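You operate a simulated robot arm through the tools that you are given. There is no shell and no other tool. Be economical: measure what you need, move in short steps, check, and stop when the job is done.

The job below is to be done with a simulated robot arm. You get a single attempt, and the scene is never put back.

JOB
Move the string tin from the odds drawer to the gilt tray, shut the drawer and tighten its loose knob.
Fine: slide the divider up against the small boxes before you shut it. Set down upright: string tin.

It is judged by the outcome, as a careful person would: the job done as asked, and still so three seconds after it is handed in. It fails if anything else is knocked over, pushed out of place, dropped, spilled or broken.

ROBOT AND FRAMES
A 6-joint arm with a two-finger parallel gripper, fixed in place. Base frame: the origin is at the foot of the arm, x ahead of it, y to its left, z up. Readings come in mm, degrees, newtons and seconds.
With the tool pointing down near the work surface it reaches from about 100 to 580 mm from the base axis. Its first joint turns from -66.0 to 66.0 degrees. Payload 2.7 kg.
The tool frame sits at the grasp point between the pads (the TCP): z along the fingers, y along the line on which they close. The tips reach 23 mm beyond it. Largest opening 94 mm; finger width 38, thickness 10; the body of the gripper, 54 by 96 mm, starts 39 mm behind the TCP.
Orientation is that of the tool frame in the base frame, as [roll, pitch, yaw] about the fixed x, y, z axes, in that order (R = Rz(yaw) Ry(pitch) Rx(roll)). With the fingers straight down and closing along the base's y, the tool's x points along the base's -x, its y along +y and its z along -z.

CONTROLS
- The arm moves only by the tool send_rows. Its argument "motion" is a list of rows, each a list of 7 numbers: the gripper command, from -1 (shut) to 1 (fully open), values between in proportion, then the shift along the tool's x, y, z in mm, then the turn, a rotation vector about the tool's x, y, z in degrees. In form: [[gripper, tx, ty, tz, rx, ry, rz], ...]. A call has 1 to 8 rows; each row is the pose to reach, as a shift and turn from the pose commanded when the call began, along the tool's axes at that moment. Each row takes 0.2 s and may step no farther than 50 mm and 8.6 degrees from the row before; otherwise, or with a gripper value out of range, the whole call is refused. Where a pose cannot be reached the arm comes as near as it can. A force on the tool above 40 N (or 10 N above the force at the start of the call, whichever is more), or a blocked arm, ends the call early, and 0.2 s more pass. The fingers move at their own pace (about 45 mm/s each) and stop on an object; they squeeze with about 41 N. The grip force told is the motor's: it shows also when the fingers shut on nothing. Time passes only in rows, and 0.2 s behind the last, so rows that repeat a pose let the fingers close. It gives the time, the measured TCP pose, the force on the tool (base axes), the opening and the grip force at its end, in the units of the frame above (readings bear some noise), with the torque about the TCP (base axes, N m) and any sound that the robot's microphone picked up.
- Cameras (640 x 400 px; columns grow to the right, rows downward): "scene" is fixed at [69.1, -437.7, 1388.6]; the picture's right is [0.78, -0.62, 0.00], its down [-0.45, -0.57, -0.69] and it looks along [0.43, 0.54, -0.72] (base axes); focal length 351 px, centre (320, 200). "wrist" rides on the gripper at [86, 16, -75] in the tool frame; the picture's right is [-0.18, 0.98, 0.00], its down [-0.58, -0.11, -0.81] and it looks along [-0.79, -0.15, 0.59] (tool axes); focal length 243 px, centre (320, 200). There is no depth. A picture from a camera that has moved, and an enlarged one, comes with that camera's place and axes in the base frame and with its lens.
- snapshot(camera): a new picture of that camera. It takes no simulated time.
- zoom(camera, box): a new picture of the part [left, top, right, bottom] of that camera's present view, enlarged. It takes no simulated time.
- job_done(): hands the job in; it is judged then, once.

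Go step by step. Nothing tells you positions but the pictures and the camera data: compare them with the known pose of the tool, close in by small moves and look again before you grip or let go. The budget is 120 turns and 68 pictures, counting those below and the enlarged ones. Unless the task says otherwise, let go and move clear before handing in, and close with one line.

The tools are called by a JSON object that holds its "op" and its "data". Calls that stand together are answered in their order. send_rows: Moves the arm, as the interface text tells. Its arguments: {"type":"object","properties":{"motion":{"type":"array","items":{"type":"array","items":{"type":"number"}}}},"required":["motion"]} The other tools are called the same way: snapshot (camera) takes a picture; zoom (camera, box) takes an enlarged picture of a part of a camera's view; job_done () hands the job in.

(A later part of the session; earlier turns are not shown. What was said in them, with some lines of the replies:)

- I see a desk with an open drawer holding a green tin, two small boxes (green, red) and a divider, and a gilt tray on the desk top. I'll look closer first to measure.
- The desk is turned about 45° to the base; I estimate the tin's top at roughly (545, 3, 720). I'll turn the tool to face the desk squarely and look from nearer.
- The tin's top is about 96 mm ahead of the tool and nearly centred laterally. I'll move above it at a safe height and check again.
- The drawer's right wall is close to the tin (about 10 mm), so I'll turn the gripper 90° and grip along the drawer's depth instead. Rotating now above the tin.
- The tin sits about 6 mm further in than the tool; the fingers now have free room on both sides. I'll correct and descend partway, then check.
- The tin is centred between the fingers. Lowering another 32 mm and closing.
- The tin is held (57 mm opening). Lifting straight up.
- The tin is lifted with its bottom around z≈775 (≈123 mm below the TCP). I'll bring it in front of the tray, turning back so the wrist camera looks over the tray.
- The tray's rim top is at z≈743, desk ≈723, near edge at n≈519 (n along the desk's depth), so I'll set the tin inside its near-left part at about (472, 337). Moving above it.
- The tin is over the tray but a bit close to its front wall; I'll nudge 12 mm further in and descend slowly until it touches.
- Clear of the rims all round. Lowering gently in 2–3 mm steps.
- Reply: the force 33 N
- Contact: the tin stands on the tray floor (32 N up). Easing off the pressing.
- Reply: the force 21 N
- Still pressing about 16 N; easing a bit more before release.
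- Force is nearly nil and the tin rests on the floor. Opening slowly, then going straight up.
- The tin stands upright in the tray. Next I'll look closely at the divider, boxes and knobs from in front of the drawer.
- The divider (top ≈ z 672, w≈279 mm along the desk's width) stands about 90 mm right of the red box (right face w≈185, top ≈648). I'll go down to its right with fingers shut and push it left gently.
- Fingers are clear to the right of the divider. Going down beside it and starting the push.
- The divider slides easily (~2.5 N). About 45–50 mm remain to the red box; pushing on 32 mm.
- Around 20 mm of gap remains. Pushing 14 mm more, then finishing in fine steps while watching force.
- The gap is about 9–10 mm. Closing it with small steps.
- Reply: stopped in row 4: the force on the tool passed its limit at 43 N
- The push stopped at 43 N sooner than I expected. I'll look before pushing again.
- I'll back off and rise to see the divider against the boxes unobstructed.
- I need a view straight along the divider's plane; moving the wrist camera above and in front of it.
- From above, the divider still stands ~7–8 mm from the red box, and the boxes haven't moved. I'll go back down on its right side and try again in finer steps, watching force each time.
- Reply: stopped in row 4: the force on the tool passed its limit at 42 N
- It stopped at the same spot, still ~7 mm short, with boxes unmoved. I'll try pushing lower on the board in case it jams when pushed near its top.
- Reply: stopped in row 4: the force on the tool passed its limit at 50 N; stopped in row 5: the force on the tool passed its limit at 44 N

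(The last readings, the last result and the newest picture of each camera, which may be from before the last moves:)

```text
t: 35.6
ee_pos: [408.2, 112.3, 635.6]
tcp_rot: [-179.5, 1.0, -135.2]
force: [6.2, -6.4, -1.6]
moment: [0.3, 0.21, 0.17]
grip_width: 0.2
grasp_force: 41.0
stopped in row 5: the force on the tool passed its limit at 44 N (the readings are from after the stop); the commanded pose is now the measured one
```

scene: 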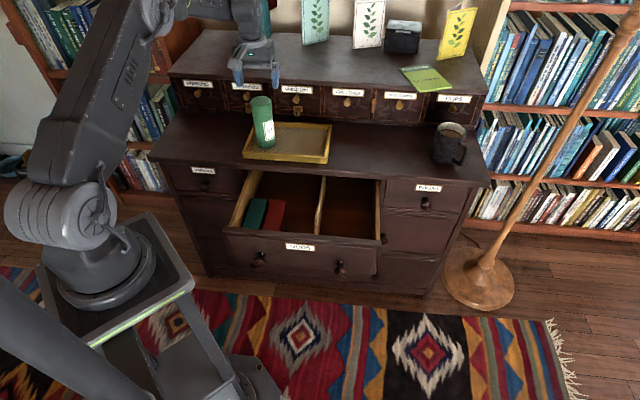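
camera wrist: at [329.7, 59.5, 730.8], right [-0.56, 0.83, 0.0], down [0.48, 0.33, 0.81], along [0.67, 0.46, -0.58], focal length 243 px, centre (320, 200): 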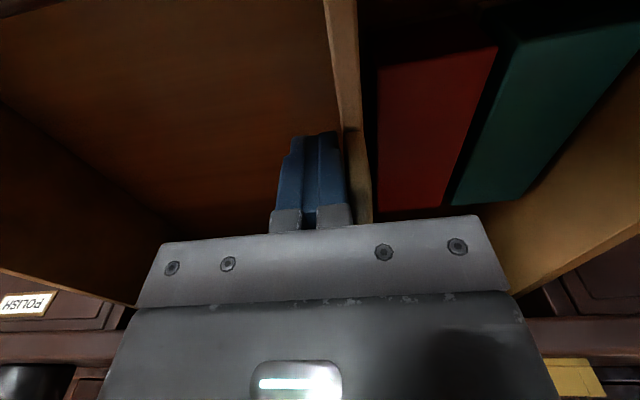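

Going lower, the palm touched the divider's top (≈674), and the same stop showed. I'll rise and look straight down into the gap again, closer.

{"op": "send_rows", "data": {"motion": [[-1, 0, -5, -2, 0, 0, 0], [-1, 0, -6, -40, 0, 0, 0], [-1, 0, -6, -80, 0, 0, 0], [-1, 3, 12, -80, 0, 0, -5], [-1, 6, 28, -80, 0, 0, -10.5], [-1, 6, 28, -80, 0, 0, -10.5]]}}

{"op": "zoom", "data": {"camera": "wrist", "box": [280, 0, 400, 130]}}

```text
t: 37.0
ee_pos: [382.6, 129.1, 717.2]
tcp_rot: [-179.3, 0.7, -124.7]
force: [0.3, 0.2, -0.2]
moment: [-0.02, 0.03, 0.0]
grip_width: 0.0
grasp_force: 41.0
```

```text
3.08 times, centred on (340, 65) of wrist
camera zoom: at [318.5, 67.2, 790.3], right [-0.7, 0.71, -0.01], down [0.41, 0.41, 0.82], along [0.58, 0.57, -0.58], focal length 746 px, centre (258, 615)
```

zoom: 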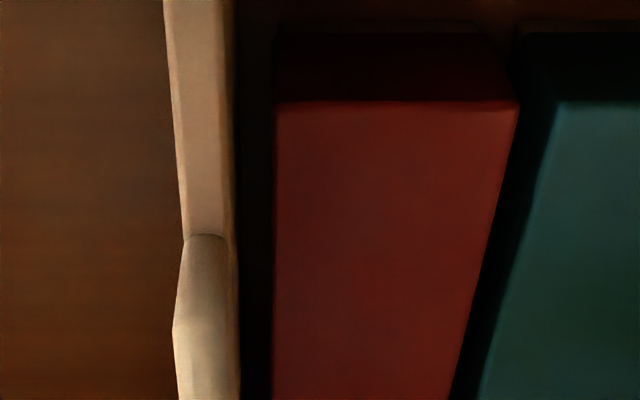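

A ~6 mm gap remains with a firm stop each time. To rule out jamming, I'll take the tab between the fingers (tips kept above the boxes) and draw it left gently.

{"op": "send_rows", "data": {"motion": [[-0.2, 0, -3, 0, 0, 0, 5], [-0.2, 0, -6.5, 0, 0, 0, 10.4], [-0.2, 0, -6.5, 0, 0, 0, 10.4], [-0.2, 0, -6.5, 18, 0, 0, 10.4], [-0.2, 0, -6.5, 35, 0, 0, 10.4], [-0.2, 0, -6.5, 35, 0, 0, 10.4]]}}

{"op": "snapshot", "data": {"camera": "wrist"}}

```text
t: 38.4
ee_pos: [388.0, 127.7, 678.2]
tcp_rot: [-179.4, 0.9, -135.2]
force: [-0.6, -0.5, 0.8]
moment: [0.0, -0.01, 0.01]
grip_width: 37.5
grasp_force: 0.0
```

```text
24 pictures are left
camera wrist: at [314.6, 77.5, 752.9], right [-0.56, 0.83, -0.01], down [0.47, 0.33, 0.82], along [0.68, 0.46, -0.58], focal length 243 px, centre (320, 200)
```

wrist: 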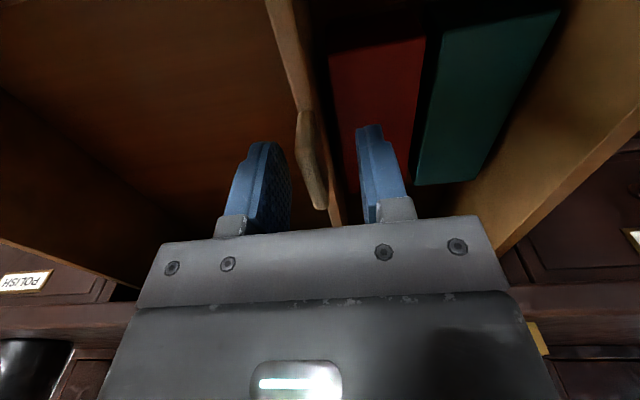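

The tab is between the fingers. Closing on it, then drawing left in small steps.

{"op": "send_rows", "data": {"motion": [[-0.6, 0, 0, 0, 0, 0, 0], [-1, 0, 0, 0, 0, 0, 0], [-1, 0, 0, 0, 0, 0, 0], [-1, 0, 0, 0, 0, 0, 0]]}}

{"op": "send_rows", "data": {"motion": [[-1, 0, 2, 0, 0, 0, 0], [-1, 0, 4, 0, 0, 0, 0], [-1, 0, 5, 0, 0, 0, 0], [-1, 0, 5, 0, 0, 0, 0]]}}

```text
t: 39.1
ee_pos: [392.0, 123.2, 679.3]
tcp_rot: [-179.3, 1.3, -135.1]
force: [11.6, -12.0, -7.9]
moment: [0.28, 0.26, 0.55]
grip_width: 9.7
grasp_force: 40.1
stopped in row 3: the force on the tool passed its limit at 45 N (the readings are from after the stop); the commanded pose is now the measured one
```

```text
t: 39.5
ee_pos: [392.0, 124.2, 679.0]
tcp_rot: [-179.2, 1.3, -135.2]
force: [6.3, -4.5, -5.8]
moment: [0.38, 0.56, 0.39]
grip_width: 10.0
grasp_force: 44.8
stopped in row 2: the force on the tool passed its limit at 44 N (the readings are from after the stop); the commanded pose is now the measured one
```

The tab is gripped and still won't go past that point, in either way of pushing, so the divider is at its firm end stop beside the boxes. Releasing it and rising.

{"op": "send_rows", "data": {"motion": [[-0.4, 0, 0, 0, 0, 0, 0], [-0.4, 0, 0, 0, 0, 0, 0], [-0.4, 0, 0, -20, 0, 0, 0], [-0.4, 0, 0, -60, 0, 0, 0], [-0.4, 0, 0, -100, 0, 0, 0], [-0.4, 0, 0, -100, 0, 0, 0]]}}

{"op": "snapshot", "data": {"camera": "wrist"}}

{"op": "zoom", "data": {"camera": "scene", "box": [225, 165, 345, 255]}}

```text
t: 41.0
ee_pos: [386.7, 125.3, 782.1]
tcp_rot: [-179.3, 1.4, -135.2]
force: [0.2, 0.9, 0.7]
moment: [0.0, -0.01, -0.02]
grip_width: 28.4
grasp_force: 0.1
```

```text
23 pictures are left
camera wrist: at [313.9, 76.5, 854.0], right [-0.56, 0.83, -0.01], down [0.47, 0.33, 0.82], along [0.68, 0.46, -0.57], focal length 243 px, centre (320, 200)
```

wrist: 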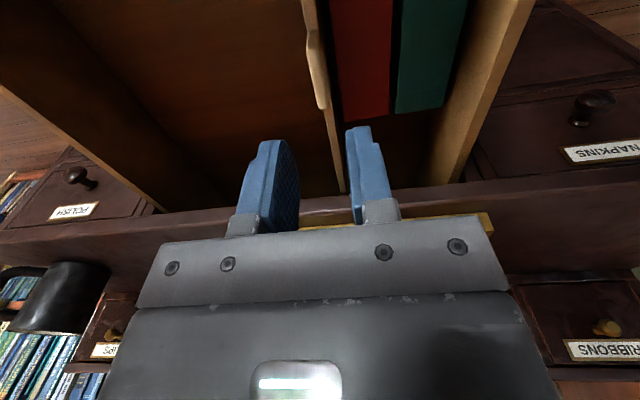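

```text
4.44 times, centred on (285, 210) of scene
camera zoom: at [69.1, -437.7, 1388.6], right [0.78, -0.62, 0.0], down [-0.45, -0.57, -0.69], along [0.43, 0.54, -0.72], focal length 1561 px, centre (476, 156)
```

zoom: 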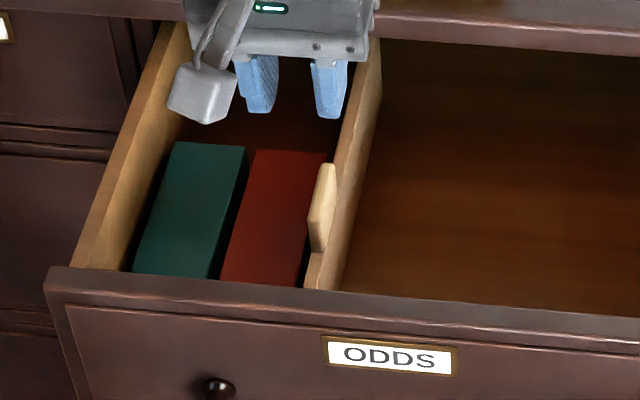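

The divider now sits right beside the red box. Next: shut the drawer by pushing its front between label and right knob with closed fingers; moving in front of it first.

{"op": "send_rows", "data": {"motion": [[-1, 30, -22, 0, -0.3, 0.7, 0], [-1, 60, -44, 0, -0.7, 1.4, 0], [-1, 90, -66, 0, -0.7, 1.4, 0], [-1, 120, -88, 0, -0.7, 1.4, 0], [-1, 147, -110, 0, -0.7, 1.4, 0], [-1, 150, -110, 40, -0.7, 1.4, 0], [-1, 150, -110, 40, -0.7, 1.4, 0]]}}

{"op": "snapshot", "data": {"camera": "wrist"}}

{"op": "snapshot", "data": {"camera": "scene"}}

```text
t: 42.5
ee_pos: [361.6, -58.7, 738.7]
tcp_rot: [-179.6, 0.0, -135.2]
force: [-1.0, -0.5, -0.6]
moment: [-0.01, 0.01, 0.01]
grip_width: 0.0
grasp_force: 40.7
```

```text
21 pictures are left
camera wrist: at [289.9, -107.8, 813.9], right [-0.56, 0.83, 0.0], down [0.49, 0.33, 0.81], along [0.67, 0.45, -0.59], focal length 243 px, centre (320, 200)
```

wrist: 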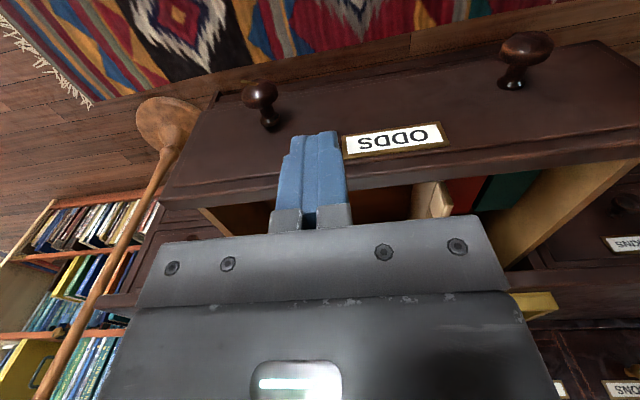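

```text
20 pictures are left
```

scene: 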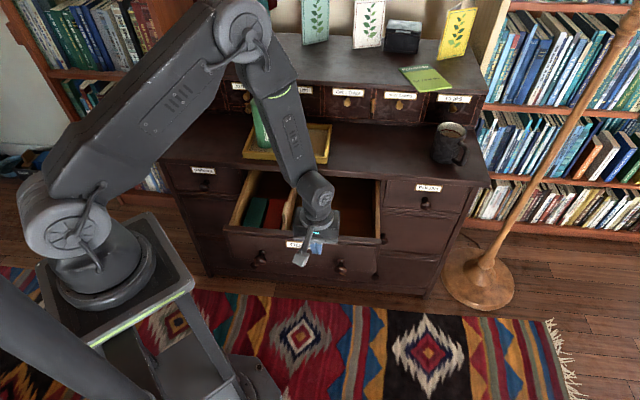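

The tool is about 25 mm in front of the drawer face, right of the label and left of the right knob. Descending and starting to push in.

{"op": "send_rows", "data": {"motion": [[-1, 0, 0, 33, 0, 0, 0], [-1, 0, 0, 66, 0, 0, 0], [-1, -12, 0, 66, 0, 0, 0], [-1, -22, 0, 66, 0, 0, 0], [-1, -32, 0, 66, 0, 0, 0], [-1, -42, 0, 66, 0, 0, 0], [-1, -54, 0, 66, 0, 0, 0], [-1, -66, 0, 66, 0, 0, 0]]}}

{"op": "snapshot", "data": {"camera": "scene"}}

```text
t: 44.4
ee_pos: [408.4, -13.1, 674.6]
tcp_rot: [-179.8, 0.0, -135.3]
force: [-0.1, 0.0, 0.1]
moment: [0.01, -0.03, -0.01]
grip_width: 0.1
grasp_force: 41.2
```

```text
19 pictures are left
```

scene: 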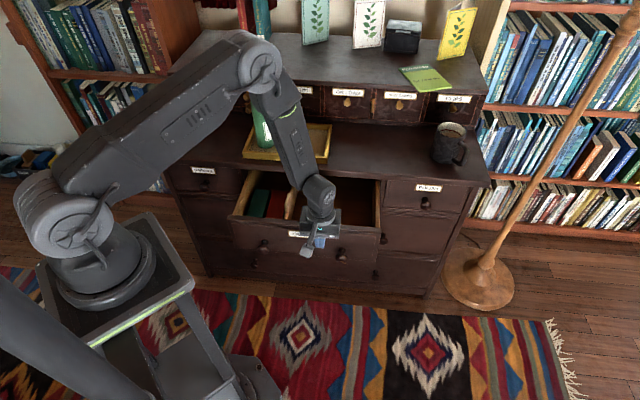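

The drawer is moving in smoothly. Continuing.

{"op": "send_rows", "data": {"motion": [[-1, -13, 0, 0, 0, 0, 0], [-1, -26, 0, 0, 0, 0, 0], [-1, -39, 0, 0, 0, 0, 0], [-1, -52, 0, 0, 0, 0, 0], [-1, -65, 0, 0, 0, 0, 0], [-1, -78, 0, 0, 0, 0, 0], [-1, -91, 0, 0, 0, 0, 0], [-1, -100, 0, 0, 0, 0, 0]]}}

{"op": "zoom", "data": {"camera": "scene", "box": [220, 130, 400, 260]}}

{"op": "snapshot", "data": {"camera": "wrist"}}

```text
t: 46.1
ee_pos: [478.6, 57.0, 670.4]
tcp_rot: [-179.9, 0.0, -135.2]
force: [-0.4, -0.3, -0.2]
moment: [-0.03, 0.0, 0.04]
grip_width: 0.2
grasp_force: 40.7
```

```text
3.08 times, centred on (310, 195) of scene
camera zoom: at [69.1, -437.7, 1388.6], right [0.78, -0.62, 0.0], down [-0.45, -0.57, -0.69], along [0.43, 0.54, -0.72], focal length 1081 px, centre (351, 215)
```

zoom: 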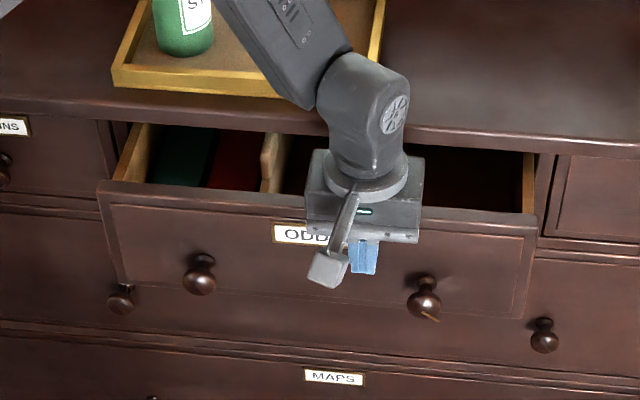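

```text
17 pictures are left
camera wrist: at [406.4, 8.3, 745.7], right [-0.56, 0.83, 0.0], down [0.49, 0.33, 0.81], along [0.67, 0.45, -0.59], focal length 243 px, centre (320, 200)
```

wrist: 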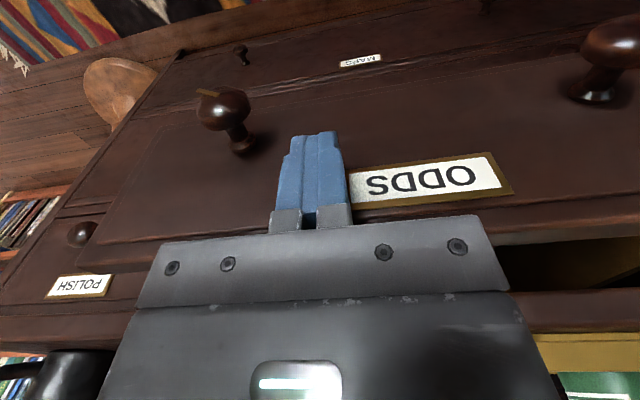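

About 80 mm of travel remains. Pushing 55 mm further, slowing down.

{"op": "send_rows", "data": {"motion": [[-1, -12, 0, 0, 0, 0, 0], [-1, -24, 0, 0, 0, 0, 0], [-1, -34, 0, 0, 0, 0, 0], [-1, -42, 0, 0, 0, 0, 0], [-1, -49, 0, 0, 0, 0, 0], [-1, -55, 0, 0, 0, 0, 0]]}}

{"op": "zoom", "data": {"camera": "scene", "box": [220, 130, 400, 260]}}

```text
t: 47.5
ee_pos: [518.3, 95.6, 672.2]
tcp_rot: [-179.9, 0.1, -135.4]
force: [-1.1, -0.9, 0.5]
moment: [0.09, -0.01, 0.02]
grip_width: 0.1
grasp_force: 40.5
```

```text
3.08 times, centred on (310, 195) of scene
camera zoom: at [69.0, -437.7, 1388.6], right [0.78, -0.62, 0.0], down [-0.45, -0.57, -0.69], along [0.43, 0.54, -0.72], focal length 1081 px, centre (351, 215)
```

zoom: 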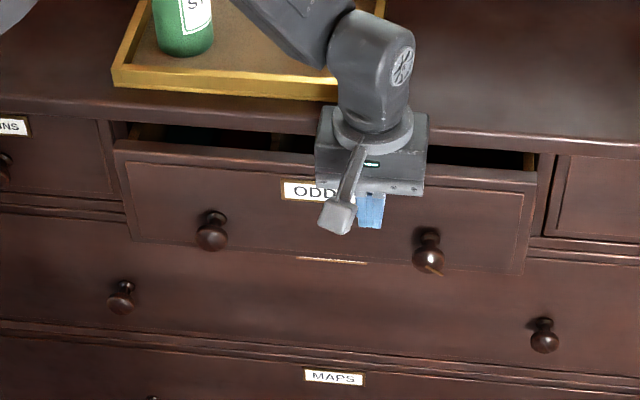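

About 30 mm remains, but the palm would soon meet the desk's edge. I'll back off and tilt the tool to point horizontally at the drawer for the rest and for the knob.

{"op": "send_rows", "data": {"motion": [[-1, 25, 0, 0, 0, 0, 0], [-1, 50, 0, 0, 0, -8.5, 0], [-1, 60, 0, 0, 0, -17, 0], [-1, 60, 0, 0, 0, -25.5, 0], [-1, 60, 0, 0, 0, -34, 0], [-1, 60, 0, 0, 0, -42.5, 0], [-1, 60, 0, 0, 0, -51, 0], [-1, 60, 0, 0, 0, -51, 0]]}}

{"op": "send_rows", "data": {"motion": [[-1, 0, 0, 0, 0, -8, 0], [-1, 0, 0, 0, 0, -16, 0], [-1, 0, 0, 0, 0, -24, 0], [-1, 0, 0, 0, 0, -32, 0], [-1, 0, 0, 0, 0, -39, 0], [-1, 0, 0, 0, 0, -39, 0]]}}

{"op": "snapshot", "data": {"camera": "wrist"}}

{"op": "snapshot", "data": {"camera": "scene"}}

```text
t: 49.4
ee_pos: [475.6, 53.4, 671.9]
tcp_rot: [-179.8, 51.0, -135.1]
force: [-0.5, 0.1, -0.4]
moment: [-0.01, 0.01, 0.02]
grip_width: 0.0
grasp_force: 41.4
```

```text
t: 50.8
ee_pos: [475.4, 52.3, 671.8]
tcp_rot: [-50.7, 89.9, -6.0]
force: [-0.2, -0.4, -0.7]
moment: [0.0, 0.02, -0.01]
grip_width: 0.0
grasp_force: 40.6
```

```text
15 pictures are left
camera wrist: at [412.8, 12.6, 585.9], right [-0.69, 0.7, 0.18], down [-0.5, -0.64, 0.58], along [0.52, 0.31, 0.79], focal length 243 px, centre (320, 200)
```

wrist: 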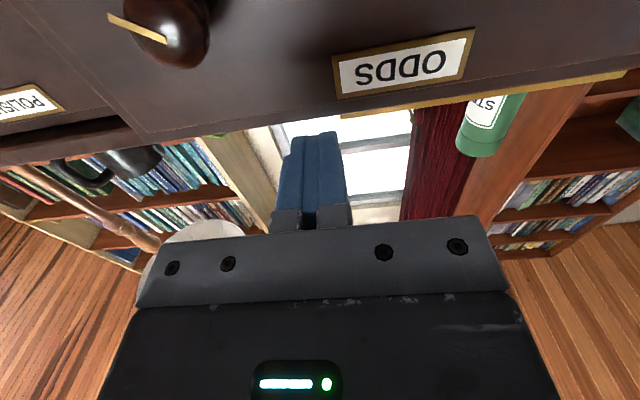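

```text
14 pictures are left
```

scene: 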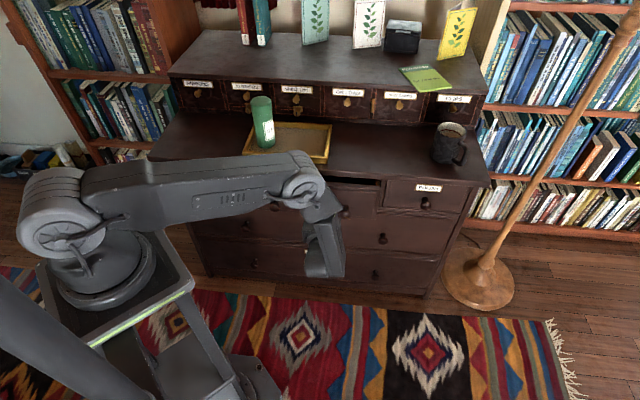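

The tool is horizontal now, facing the drawer. I'll advance and push the drawer the rest of the way until it stops.

{"op": "send_rows", "data": {"motion": [[-1, 15, 0, 20, 0, 0, 0], [-1, 15, 0, 40, 0, 0, 0], [-1, 15, 0, 52, 0, 0, 0], [-1, 15, 0, 60, 0, 0, 0], [-1, 15, 0, 68, 0, 0, 0], [-1, 15, 0, 75, 0, 0, 0]]}}

{"op": "send_rows", "data": {"motion": [[-1, 0, 0, 5, 0, 0, 0], [-1, 0, 0, 10, 0, 0, 0], [-1, 0, 0, 14, 0, 0, 0], [-1, 0, 0, 18, 0, 0, 0], [-1, 0, 0, 21, 0, 0, 0], [-1, 0, 0, 24, 0, 0, 0]]}}

{"op": "snapshot", "data": {"camera": "wrist"}}

```text
t: 52.1
ee_pos: [530.1, 106.9, 657.3]
tcp_rot: [-97.2, 89.9, -52.3]
force: [-2.0, -1.4, -0.2]
moment: [0.0, -0.03, 0.01]
grip_width: 0.1
grasp_force: 41.1
```

```text
t: 53.5
ee_pos: [545.1, 125.7, 657.4]
tcp_rot: [-83.6, 89.9, -38.8]
force: [-0.3, -1.9, 0.4]
moment: [0.0, 0.0, 0.01]
grip_width: 0.0
grasp_force: 41.0
```

```text
13 pictures are left
camera wrist: at [481.8, 84.3, 570.5], right [-0.69, 0.7, 0.18], down [-0.5, -0.64, 0.58], along [0.52, 0.31, 0.79], focal length 243 px, centre (320, 200)
```

wrist: 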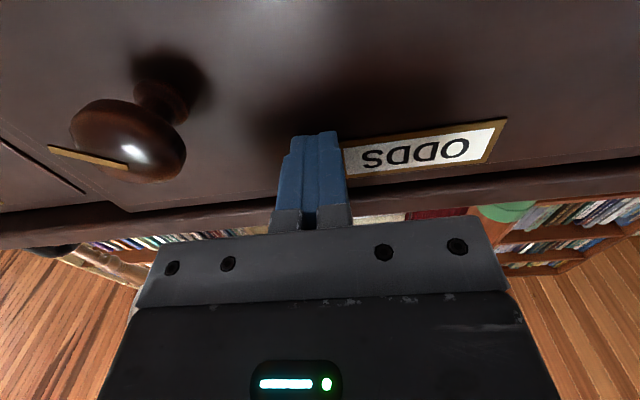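

The drawer still moves freely; pushing further in small steps until a firm stop.

{"op": "send_rows", "data": {"motion": [[-1, 0, 0, 4, 0, 0, 0], [-1, 0, 0, 7, 0, 0, 0], [-1, 0, 0, 10, 0, 0, 0], [-1, 0, 0, 13, 0, 0, 0], [-1, 0, 0, 16, 0, 0, 0], [-1, 0, 0, 18, 0, 0, 0], [-1, 0, 0, 20, 0, 0, 0]]}}

{"op": "zoom", "data": {"camera": "scene", "box": [220, 130, 440, 260]}}

```text
t: 55.0
ee_pos: [556.7, 134.7, 657.3]
tcp_rot: [0.4, 89.8, 45.1]
force: [-9.7, -5.2, 6.2]
moment: [0.04, 0.13, 0.1]
grip_width: 0.0
grasp_force: 40.9
stopped in row 7: the force on the tool passed its limit at 48 N (the readings are from after the stop); the commanded pose is now the measured one
```

```text
2.91 times, centred on (330, 195) of scene
camera zoom: at [68.8, -437.8, 1388.6], right [0.78, -0.62, 0.0], down [-0.45, -0.57, -0.69], along [0.43, 0.54, -0.72], focal length 1022 px, centre (291, 214)
```

zoom: 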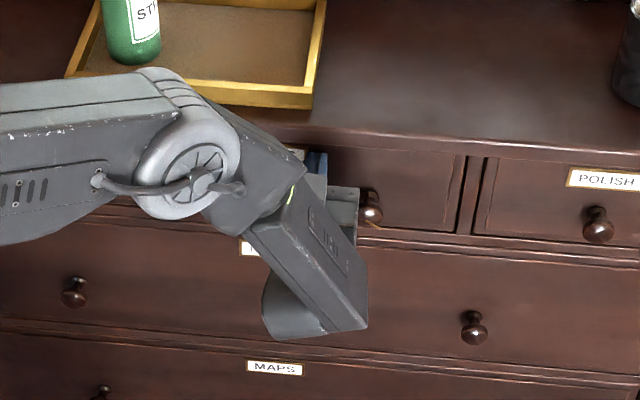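

The drawer is shut flush. Now the right knob (≈ w 356, z 614, with a brass pointer): I'll back off, align with its axis and roll the gripper so it closes vertically.

{"op": "send_rows", "data": {"motion": [[-1, 0, 0, -40, 0, 0, 0], [-0.5, 10, -12, -80, 0, 0, -8.5], [0, 20, -30, -95, 0, 0, -17], [0.3, 30, -45, -95, 0, 0, -25.5], [0.3, 43, -57, -95, 0, 0, -34], [0.3, 43, -57, -95, 0, 0, -42.5], [0.3, 43, -57, -95, 0, 0, -51], [0.3, 43, -57, -95, 0, 0, -59.5]]}}

{"op": "send_rows", "data": {"motion": [[0.3, 0, 0, 0, 0, 0, -8], [0.3, 0, 0, 0, 0, 0, -16], [0.3, 0, 0, 0, 0, 0, -24], [0.3, 0, 0, 0, 0, 0, -30.5], [0.3, 0, 0, 0, 0, 0, -30.5]]}}

{"op": "snapshot", "data": {"camera": "wrist"}}

```text
t: 56.8
ee_pos: [633.4, -19.4, 686.3]
tcp_rot: [-94.4, 39.3, -45.9]
force: [0.6, -0.8, 0.4]
moment: [0.01, 0.01, -0.01]
grip_width: 61.1
grasp_force: 0.1
out of reach, approached as far as the arm can: row 2, 3, 4, 5, 6, 7, 8
```

```text
t: 58.0
ee_pos: [655.2, -28.9, 722.5]
tcp_rot: [-96.0, 33.9, -45.7]
force: [-0.3, 0.6, 0.1]
moment: [-0.05, -0.01, 0.0]
grip_width: 61.1
grasp_force: 0.0
out of reach, approached as far as the arm can: row 1, 2, 3, 4, 5
```

```text
11 pictures are left
camera wrist: at [647.2, -129.3, 667.4], right [-0.56, 0.43, -0.71], down [-0.83, -0.28, 0.48], along [0.01, 0.86, 0.51], focal length 243 px, centre (320, 200)
```

wrist: 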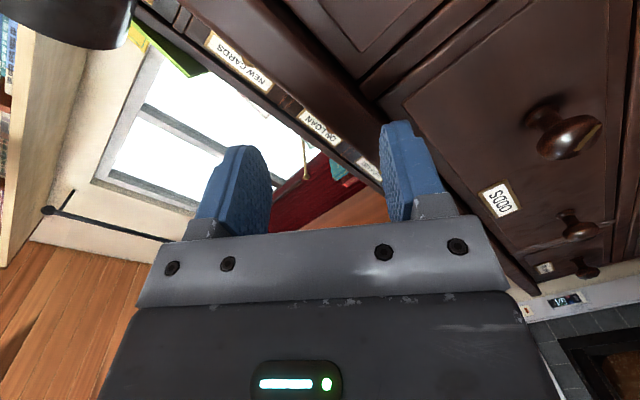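

The roll was out of reach and the arm drifted off to the right. I'll look at the whole scene before recovering.

{"op": "snapshot", "data": {"camera": "scene"}}

```text
10 pictures are left
```

scene: 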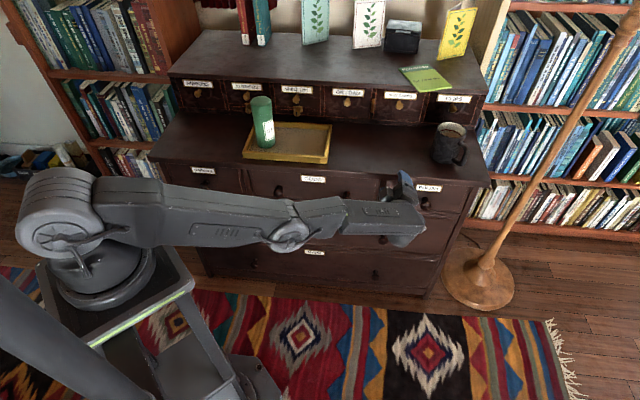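

Nothing was disturbed. The roll must go the other way (wrist limit); I'll test which pose counts as commanded with a small roll back.

{"op": "send_rows", "data": {"motion": [[0.3, 0, 0, 0, 0, 0, 8], [0.3, 0, 0, 0, 0, 0, 8]]}}

```text
t: 58.6
ee_pos: [653.9, -29.7, 721.8]
tcp_rot: [-96.6, 41.9, -46.8]
force: [-0.1, 0.0, 0.1]
moment: [0.0, -0.01, -0.01]
grip_width: 60.9
grasp_force: 0.2
```

The commanded pose is the measured one. Retreating slightly and returning to the knob's axis while rolling the positive way.

{"op": "send_rows", "data": {"motion": [[0.3, 0, 0, -42, 0, 0, 8], [0.3, -5, 40, -45, 0, 0, 16], [0.3, -10, 85, -42, 0, 0, 24.5], [0.3, -15, 128, -38, 0, 0, 33], [0.3, -21.5, 169, -32, 0, 0, 41.5], [0.3, -21.5, 169, -32, 0, 0, 48], [0.3, -21.5, 169, -32, 0, 0, 48]]}}

```text
t: 60.2
ee_pos: [530.2, 28.3, 609.8]
tcp_rot: [177.8, 85.1, -134.5]
force: [-0.9, 0.1, 0.2]
moment: [0.03, -0.01, -0.02]
grip_width: 61.1
grasp_force: 0.0
```

{"op": "send_rows", "data": {"motion": [[0.3, 0, 0, 0, 2.7, -4.9, 0], [0.3, 0, 0, 0, 2.7, -4.9, 0]]}}

{"op": "send_rows", "data": {"motion": [[0.3, 0, 0, 0, 0, 0, 8.5], [0.3, 0, 0, 0, 0, 0, 17], [0.3, 0, 0, 0, 0, 0, 25.5], [0.3, 0, 0, 0, 0, 0, 34], [0.3, 0, 0, 0, 0, 0, 42.5], [0.3, 0, 0, 0, 0, 0, 51], [0.3, 0, 0, 0, 0, 0, 59.5], [0.3, 0, 0, 0, 0, 0, 68]]}}

```text
t: 60.8
ee_pos: [530.0, 27.2, 612.9]
tcp_rot: [-18.1, 89.8, 26.9]
force: [0.1, -0.6, 0.0]
moment: [0.03, 0.01, -0.01]
grip_width: 61.2
grasp_force: 0.1
```

```text
t: 62.6
ee_pos: [531.1, 27.3, 614.8]
tcp_rot: [89.9, 21.8, 134.9]
force: [0.1, 0.8, 0.5]
moment: [-0.02, -0.01, 0.02]
grip_width: 61.0
grasp_force: 0.1
```

The positive roll works. Completing to about 110° and looking at the knob.

{"op": "send_rows", "data": {"motion": [[0.3, 0, 0, 0, 0, 0, 8.4], [0.3, 0, 0, 0, 0, 0, 16.8], [0.3, 0, 0, 0, 0, 0, 25.2], [0.3, 0, 0, 0, 0, 0, 33.6], [0.3, 0, 0, 0, 0, 0, 42], [0.3, 0, 0, 0, 0, 0, 42]]}}

{"op": "snapshot", "data": {"camera": "wrist"}}

```text
t: 64.0
ee_pos: [531.9, 27.2, 613.8]
tcp_rot: [89.9, -20.1, 134.9]
force: [0.0, -0.1, -0.1]
moment: [-0.01, -0.01, 0.01]
grip_width: 61.0
grasp_force: 0.1
```

```text
9 pictures are left
camera wrist: at [426.1, 28.5, 658.5], right [0.36, -0.36, 0.86], down [-0.21, -0.93, -0.3], along [0.91, -0.07, -0.41], focal length 243 px, centre (320, 200)
```

wrist: 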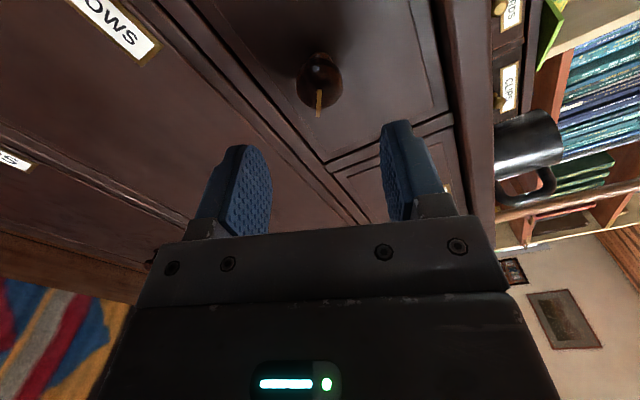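

The knob lies on the tool's axis, with its brass pointer square to the closing line. Advancing onto it.

{"op": "send_rows", "data": {"motion": [[0.3, 0, 0, 25, 0, 0, 0], [0.3, 0, 0, 50, 0, 0, 0], [0.3, 0, 0, 68, 0, 0, 0], [0.3, 0, 0, 80, 0, 0, 0], [0.3, 0, 0, 80, 0, 0, 0]]}}

{"op": "snapshot", "data": {"camera": "wrist"}}

```text
t: 65.2
ee_pos: [585.3, 84.9, 620.4]
tcp_rot: [90.1, -19.9, 134.7]
force: [0.0, -0.2, -0.1]
moment: [0.02, -0.03, -0.02]
grip_width: 61.2
grasp_force: 0.1
out of reach, approached as far as the arm can: row 4, 5
```

```text
8 pictures are left
camera wrist: at [479.6, 86.9, 665.3], right [0.36, -0.36, 0.86], down [-0.21, -0.93, -0.3], along [0.91, -0.08, -0.41], focal length 243 px, centre (320, 200)
```

wrist: 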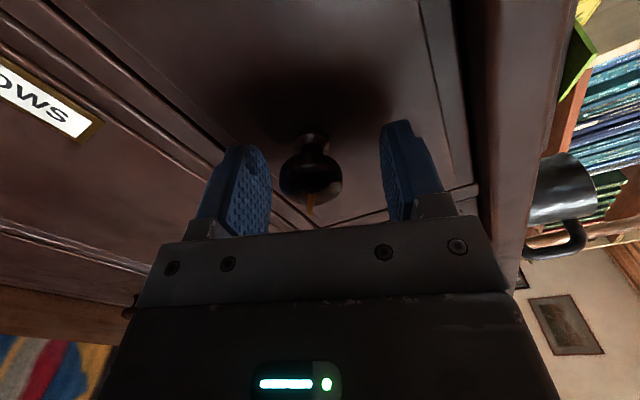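

Slight reach limit lifted the tool ~5 mm above the knob's centre. Correcting downwards and closing on the head.

{"op": "send_rows", "data": {"motion": [[0.3, -1, -3, -1, 0, 0, 0], [0.3, -1.5, -5, -2, 0, 0, 0], [0.3, -1.5, -5, -2, 0, 0, 0]]}}

{"op": "send_rows", "data": {"motion": [[-0.2, 0, 0, 0, 0, 0, 0], [-0.6, 0, 0, 0, 0, 0, 0], [-1, 0, 0, 0, 0, 0, 0], [-1, 0, 0, 0, 0, 0, 0]]}}

{"op": "zoom", "data": {"camera": "wrist", "box": [200, 90, 440, 250]}}

```text
t: 66.0
ee_pos: [582.2, 82.8, 617.5]
tcp_rot: [90.0, -20.1, 134.9]
force: [0.3, 0.0, 0.0]
moment: [0.01, 0.03, 0.01]
grip_width: 61.1
grasp_force: 0.1
out of reach, approached as far as the arm can: row 2, 3
```

```text
t: 67.0
ee_pos: [580.5, 84.5, 616.6]
tcp_rot: [90.2, -20.1, 134.9]
force: [-3.2, 4.7, -8.1]
moment: [-0.01, 0.09, -0.09]
grip_width: 30.1
grasp_force: 45.0
```

```text
2.50 times, centred on (320, 170) of wrist
camera zoom: at [474.5, 85.4, 661.3], right [0.36, -0.36, 0.86], down [-0.21, -0.93, -0.3], along [0.91, -0.07, -0.41], focal length 606 px, centre (320, 275)
```

zoom: 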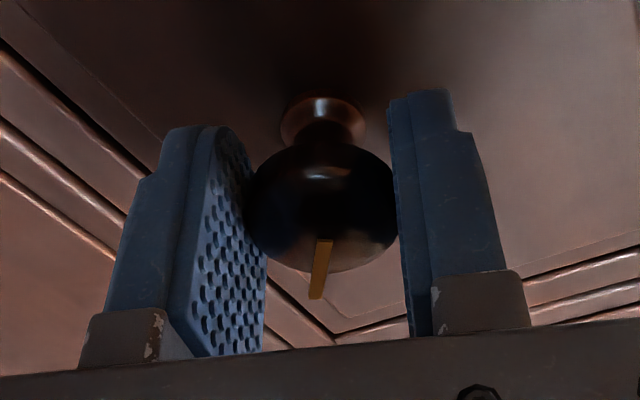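

The head is held (30 mm). Turning clockwise as seen from the front.

{"op": "send_rows", "data": {"motion": [[-1, 0, 0, 0, 0, 0, 6], [-1, 0, 0, 0, 0, 0, 13], [-1, 0, 0, 0, 0, 0, 20], [-1, 0, 0, 0, 0, 0, 27], [-1, 0, 0, 0, 0, 0, 34], [-1, 0, 0, 0, 0, 0, 40], [-1, 0, 0, 0, 0, 0, 40]]}}

{"op": "zoom", "data": {"camera": "wrist", "box": [200, 90, 440, 250]}}

```text
t: 68.6
ee_pos: [580.5, 81.9, 618.4]
tcp_rot: [89.7, -60.1, 134.8]
force: [10.4, -8.2, -6.7]
moment: [0.03, -0.09, 0.03]
grip_width: 29.8
grasp_force: 45.2
```

```text
2.50 times, centred on (320, 170) of wrist
camera zoom: at [508.1, 51.1, 701.3], right [0.66, -0.67, 0.33], down [-0.43, -0.71, -0.56], along [0.61, 0.23, -0.76], focal length 606 px, centre (320, 275)
```

zoom: 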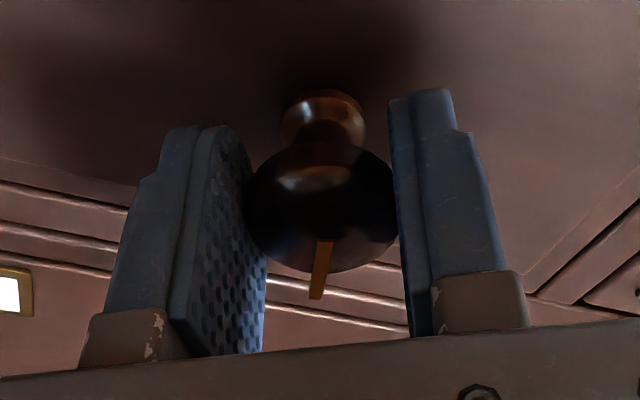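

The knob turns with the gripper with little torque. Continuing clockwise.

{"op": "send_rows", "data": {"motion": [[-1, 0, 0, 0, 0, 0, 8], [-1, 0, 0, 0, 0, 0, 16], [-1, 0, 0, 0, 0, 0, 24], [-1, 0, 0, 0, 0, 0, 32], [-1, 0, 0, 0, 0, 0, 40], [-1, 0, 0, 0, 0, 0, 48], [-1, 0, 0, 0, 0, 0, 48]]}}

```text
t: 70.2
ee_pos: [582.4, 79.6, 617.6]
tcp_rot: [-89.7, -72.0, -46.0]
force: [28.0, -25.0, -1.6]
moment: [-0.43, 0.21, 0.06]
grip_width: 29.6
grasp_force: 45.2
```

Side force is building from slight misalignment with the knob's axis; easing the tool sideways while turning on.

{"op": "send_rows", "data": {"motion": [[-1, 1, 3, 0, 0, 0, 0], [-1, 1.5, 5, 0, 0, 0, 0], [-1, 1.5, 5, 0, 0, 0, 0]]}}

```text
t: 71.0
ee_pos: [582.2, 78.6, 618.7]
tcp_rot: [-89.7, -72.1, -45.6]
force: [19.1, -16.9, -2.7]
moment: [0.25, -0.4, -0.36]
grip_width: 29.9
grasp_force: 45.4
```

{"op": "send_rows", "data": {"motion": [[-1, 1.5, 5, 0, 0, 0, 0], [-1, 1.5, 5, 0, 0, 0, 8], [-1, 1.5, 5, 0, 0, 0, 16], [-1, 1.5, 5, 0, 0, 0, 24], [-1, 1.5, 5, 0, 0, 0, 24]]}}

{"op": "zoom", "data": {"camera": "wrist", "box": [200, 90, 440, 250]}}

```text
t: 72.2
ee_pos: [583.8, 77.8, 618.8]
tcp_rot: [-90.6, -47.8, -44.6]
force: [7.1, -7.9, -19.6]
moment: [-0.02, -0.08, -0.08]
grip_width: 30.0
grasp_force: 44.7
out of reach, approached as far as the arm can: row 1, 2, 3, 4, 5
```

```text
2.50 times, centred on (320, 170) of wrist
camera zoom: at [580.8, -24.3, 671.6], right [0.42, -0.43, -0.8], down [-0.91, -0.24, -0.35], along [-0.04, 0.87, -0.49], focal length 606 px, centre (320, 275)
```

zoom: 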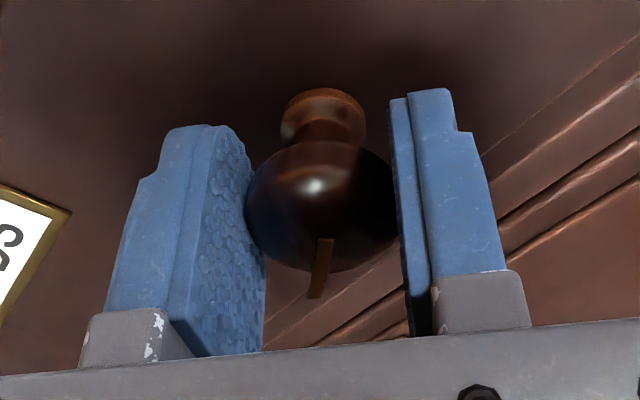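

Turned about 112° so far, still loose. Continuing, correcting downwards a little.

{"op": "send_rows", "data": {"motion": [[-1, -3, 2.7, 0, 0, 0, 0], [-1, -3, 2.7, 0, 0, 0, 8], [-1, -3, 2.7, 0, 0, 0, 16], [-1, -3, 2.7, 0, 0, 0, 24], [-1, -3, 2.7, 0, 0, 0, 32], [-1, -3, 2.7, 0, 0, 0, 32]]}}

```text
t: 73.2
ee_pos: [582.3, 74.4, 615.9]
tcp_rot: [-90.6, -23.5, -45.4]
force: [3.7, -2.8, -4.5]
moment: [-0.11, 0.06, 0.31]
grip_width: 29.7
grasp_force: 45.0
out of reach, approached as far as the arm can: row 1, 2, 3, 4, 5
stopped in row 5: the force on the tool passed its limit at 41 N (the readings are from after the stop); the commanded pose is now the measured one
```

{"op": "snapshot", "data": {"camera": "wrist"}}

```text
4 pictures are left
camera wrist: at [590.2, -37.4, 636.9], right [0.15, -0.17, -0.97], down [-0.98, -0.15, -0.12], along [-0.13, 0.97, -0.19], focal length 243 px, centre (320, 200)
```

wrist: 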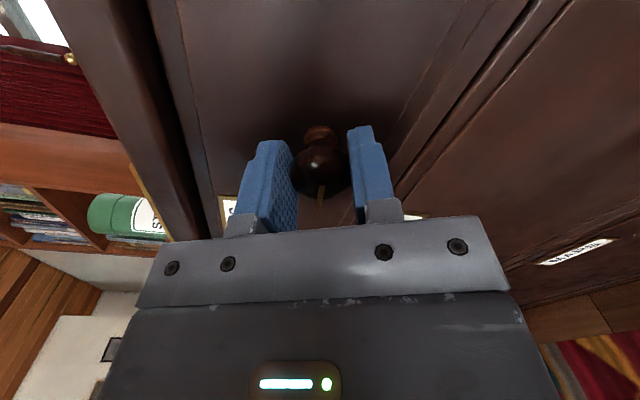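

The knob is still turning with the gripper (≈136°). Continuing from the present pose.

{"op": "send_rows", "data": {"motion": [[-1, 0, 0, 0, 0, 0, 6], [-1, 0, 0, 0, 0, 0, 12], [-1, 0, 0, 0, 0, 0, 18], [-1, 0, 0, 0, 0, 0, 24], [-1, 0, 0, 0, 0, 0, 24]]}}

```text
t: 74.4
ee_pos: [583.6, 75.1, 615.2]
tcp_rot: [-90.8, 0.7, -46.0]
force: [14.2, -16.7, -24.8]
moment: [0.06, -0.23, 0.37]
grip_width: 29.7
grasp_force: 44.9
```

{"op": "send_rows", "data": {"motion": [[-1, 3, 4, 0, 0, 0, 0], [-1, 3, 4, 0, 0, 0, 7], [-1, 3, 4, 0, 0, 0, 14], [-1, 3, 4, 0, 0, 0, 21], [-1, 3, 4, 0, 0, 0, 21]]}}

```text
t: 75.6
ee_pos: [582.1, 74.8, 613.0]
tcp_rot: [-91.2, 21.7, -46.2]
force: [7.9, -5.9, -32.8]
moment: [-0.11, -0.04, 0.42]
grip_width: 29.8
grasp_force: 45.2
out of reach, approached as far as the arm can: row 1, 2, 3, 4, 5
```

Turned ≈180° with no tightening torque yet, and the wrist nears its limit. I'll open, draw back, roll back 180° and take a fresh grip.

{"op": "send_rows", "data": {"motion": [[0, 0, 0, 0, 0, 0, 0], [0.5, 0, 0, 0, 0, 0, 0], [0.5, 0, 0, -15, 0, 0, 0], [0.5, 0, 0, -45, 0, 0, 0], [0.5, 0, 0, -45, 0, 0, -8.5], [0.5, 0, 0, -45, 0, 0, -17], [0.5, 0, 0, -45, 0, 0, -25.5], [0.5, 0, 0, -45, 0, 0, -34]]}}

{"op": "send_rows", "data": {"motion": [[0.5, 0, 0, 0, 0, 0, -8.5], [0.5, 0, 0, 0, 0, 0, -17], [0.5, 0, 0, 0, 0, 0, -25.5], [0.5, 0, 0, 0, 0, 0, -34], [0.5, 0, 0, 0, 0, 0, -42.5], [0.5, 0, 0, 0, 0, 0, -51], [0.5, 0, 0, 0, 0, 0, -59.5], [0.5, 0, 0, 0, 0, 0, -68]]}}

{"op": "send_rows", "data": {"motion": [[0.5, 0, 0, 0, 0, 0, -8.5], [0.5, 0, 0, 0, 0, 0, -17], [0.5, 0, 0, 0, 0, 0, -25.5], [0.5, 0, 0, 0, 0, 0, -34], [0.5, 0, 0, 0, 0, 0, -42.5], [0.5, 0, 0, 0, 0, 0, -51], [0.5, 0, 0, 0, 0, 0, -59.5], [0.5, 0, 0, 0, 0, 0, -68]]}}

```text
t: 77.4
ee_pos: [549.0, 42.3, 617.8]
tcp_rot: [-90.6, -12.6, -45.5]
force: [0.3, 0.8, -0.1]
moment: [0.02, 0.03, -0.01]
grip_width: 70.6
grasp_force: 0.0
```

```text
t: 79.2
ee_pos: [550.2, 43.2, 617.1]
tcp_rot: [-93.3, -80.7, -42.2]
force: [-0.1, -0.6, 0.1]
moment: [0.02, 0.01, 0.01]
grip_width: 70.6
grasp_force: 0.1
```

```text
t: 81.0
ee_pos: [549.5, 43.8, 616.6]
tcp_rot: [90.6, -31.2, 134.1]
force: [0.1, 0.0, -0.2]
moment: [-0.02, 0.02, 0.0]
grip_width: 70.6
grasp_force: 0.1
```

Back near the first roll angle. Aligning with the knob's true axis and taking the fresh grip.

{"op": "send_rows", "data": {"motion": [[0.3, -1.5, -3.2, 0, 0, 0, -7], [0.3, -1.5, -3.2, 0, 0, 0, -14], [0.3, -1.5, -3.2, 20, 0, 0, -14], [0.3, -1.5, -3.2, 38, 0, 0, -14], [0.3, -1.5, -3.2, 47, 0, 0, -14], [0.3, -1.5, -3.2, 47, 0, 0, -14]]}}

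{"op": "send_rows", "data": {"motion": [[-0.2, 0, 0, 0, 0, 0, 0], [-0.6, 0, 0, 0, 0, 0, 0], [-1, 0, 0, 0, 0, 0, 0], [-1, 0, 0, 0, 0, 0, 0]]}}

```text
t: 82.4
ee_pos: [581.5, 76.5, 615.3]
tcp_rot: [90.6, -17.5, 134.2]
force: [-0.2, -0.1, -0.5]
moment: [-0.02, 0.0, 0.04]
grip_width: 61.4
grasp_force: 0.0
```

```text
t: 83.4
ee_pos: [580.0, 76.6, 613.5]
tcp_rot: [90.7, -17.5, 134.1]
force: [1.0, 0.9, -4.6]
moment: [0.06, -0.01, -0.08]
grip_width: 30.2
grasp_force: 45.2
```

Gripped again. Turning clockwise on.

{"op": "send_rows", "data": {"motion": [[-1, 0, -1.5, 0, 0, 0, 8], [-1, 0, -1.5, 0, 0, 0, 16], [-1, 0, -1.5, 0, 0, 0, 24], [-1, 0, -1.5, 0, 0, 0, 32], [-1, 0, -1.5, 0, 0, 0, 40], [-1, 0, -1.5, 0, 0, 0, 48], [-1, 0, -1.5, 0, 0, 0, 48]]}}

{"op": "send_rows", "data": {"motion": [[-1, 0, 0, 0, 0, 0, 8], [-1, 0, 0, 0, 0, 0, 16], [-1, 0, 0, 0, 0, 0, 24], [-1, 0, 0, 0, 0, 0, 32], [-1, 0, 0, 0, 0, 0, 40], [-1, 0, 0, 0, 0, 0, 40]]}}

```text
t: 85.0
ee_pos: [580.4, 78.8, 613.0]
tcp_rot: [91.6, -65.5, 133.0]
force: [0.0, 4.2, -7.4]
moment: [-0.29, 0.27, 0.0]
grip_width: 29.9
grasp_force: 44.6
out of reach, approached as far as the arm can: row 1, 2, 3, 4
```

```text
t: 86.4
ee_pos: [579.5, 77.2, 613.7]
tcp_rot: [-92.2, -74.4, -43.5]
force: [-9.6, 7.0, -1.4]
moment: [0.04, -0.07, 0.26]
grip_width: 30.1
grasp_force: 45.3
out of reach, approached as far as the arm can: row 3, 4, 5, 6
```

{"op": "send_rows", "data": {"motion": [[-1, 0, 0, 0, 0, 0, 8], [-1, 0, 0, 0, 0, 0, 16], [-1, 0, 0, 0, 0, 0, 24], [-1, 0, 0, 0, 0, 0, 32], [-1, 0, 0, 0, 0, 0, 40], [-1, 0, 0, 0, 0, 0, 48], [-1, 0, 0, 0, 0, 0, 48]]}}

{"op": "zoom", "data": {"camera": "wrist", "box": [200, 90, 440, 250]}}

```text
t: 88.0
ee_pos: [579.9, 72.6, 615.6]
tcp_rot: [-90.6, -26.5, -45.7]
force: [12.3, -11.3, -7.7]
moment: [-0.39, -0.63, 0.08]
grip_width: 30.9
grasp_force: 45.1
```

```text
2.50 times, centred on (320, 170) of wrist
camera zoom: at [587.1, -37.5, 641.2], right [0.18, -0.2, -0.96], down [-0.98, -0.15, -0.15], along [-0.12, 0.97, -0.23], focal length 606 px, centre (320, 275)
```

zoom: 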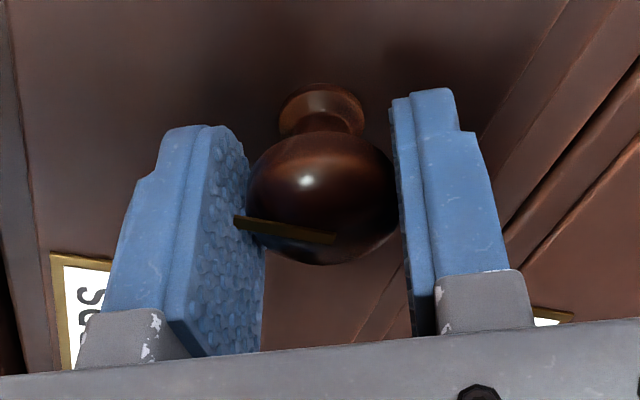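

The gripper now meets resistance (≈0.7 N·m against it) and slips on the head: the knob is tight after about 220°. I'll let go, draw back, and move to re-push the drawer face in case it was drawn out slightly.

{"op": "send_rows", "data": {"motion": [[0, 0, 0, 0, 0, 0, 0], [0.5, 0, 0, 0, 0, 0, 0], [0.5, 0, 0, -20, 0, 0, 0], [0.5, 0, 0, -60, 0, 0, 0], [0, 0, 0, -75, 0, 0, 0], [-0.6, -18, -31, -75, 0, 0, 0], [-1, -36, -63, -75, 0, 0, 0], [-1, -36, -63, -75, 0, 0, 0]]}}

{"op": "zoom", "data": {"camera": "scene", "box": [230, 120, 440, 250]}}

```text
t: 89.8
ee_pos: [483.2, 67.2, 654.8]
tcp_rot: [-90.6, -26.6, -45.3]
force: [-0.9, 0.5, 0.4]
moment: [0.01, -0.01, -0.02]
grip_width: 0.0
grasp_force: 17.5
```

```text
3.05 times, centred on (335, 185) of scene
camera zoom: at [69.1, -437.7, 1388.6], right [0.78, -0.62, 0.0], down [-0.45, -0.57, -0.69], along [0.43, 0.54, -0.72], focal length 1071 px, centre (274, 246)
```

zoom: 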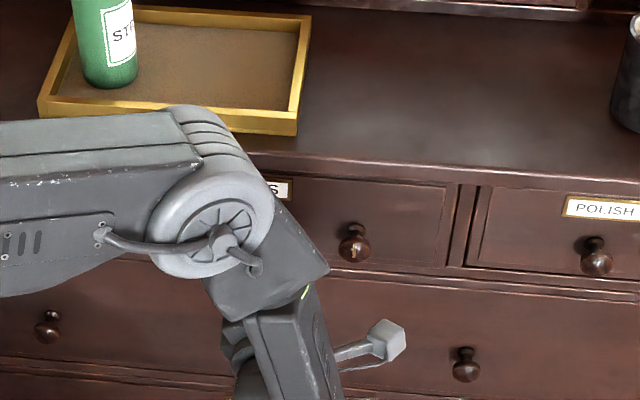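

The pointer now stands upright (tight). Pushing the drawer face gently to be sure it is fully shut.

{"op": "send_rows", "data": {"motion": [[-1, 0, 0, 35, 0, 0, 0], [-1, 0, 0, 70, 0, 0, 0], [-1, 0, 0, 85, 0, 0, 0], [-1, 0, 0, 90, 0, 0, 0], [-1, 0, 0, 94, 0, 0, 0], [-1, 0, 0, 97, 0, 0, 0], [-1, 0, 0, 100, 0, 0, 0], [-1, 0, 0, 102, 0, 0, 0]]}}

```text
t: 91.7
ee_pos: [554.6, 136.0, 655.3]
tcp_rot: [-90.3, -26.3, -45.4]
force: [-9.0, -5.4, 7.5]
moment: [0.21, 0.0, 0.26]
grip_width: 0.0
grasp_force: 41.2
stopped in row 8: the force on the tool passed its limit at 43 N (the readings are from after the stop); the commanded pose is now the measured one
```

Firm stop at the same depth as before: the drawer is fully shut. Drawing back clear and taking a last look.

{"op": "send_rows", "data": {"motion": [[-1, 0, 0, -30, 0, 0, 0], [-1, 0, 0, -70, 0, 0, 0], [-1, 0, 0, -110, 0, 0, 0], [-1, 0, 0, -140, 0, 0, 0], [-1, 0, 0, -140, 0, 0, 0]]}}

{"op": "snapshot", "data": {"camera": "scene"}}

```text
t: 92.9
ee_pos: [455.3, 39.8, 654.7]
tcp_rot: [-90.4, -26.5, -45.4]
force: [0.1, 1.0, 0.5]
moment: [0.0, -0.02, 0.0]
grip_width: 0.0
grasp_force: 40.6
```

```text
1 pictures are left
```

scene: 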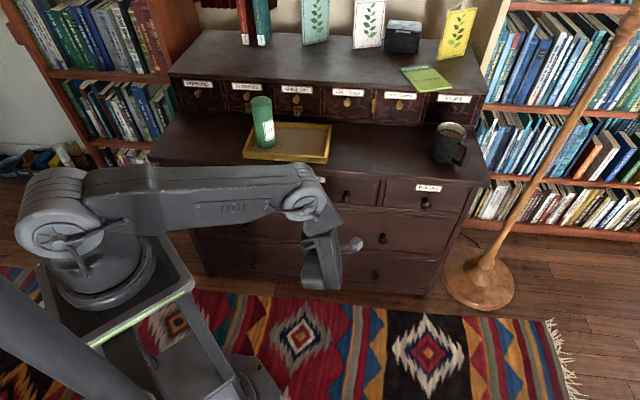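

The drawer is shut, the knob is tight, the tin stands upright in the gilt tray, everything else is in place and the arm is clear. Handing in.

{"op": "job_done", "data": {}}

```text
The job is handed in.
```

I moved the string tin upright onto the gilt tray, slid the divider over to the boxes, shut the odds drawer and tightened its right knob. The divider met a firm stop there, and the pictures suggested it still stood about 6 mm short of the red box.
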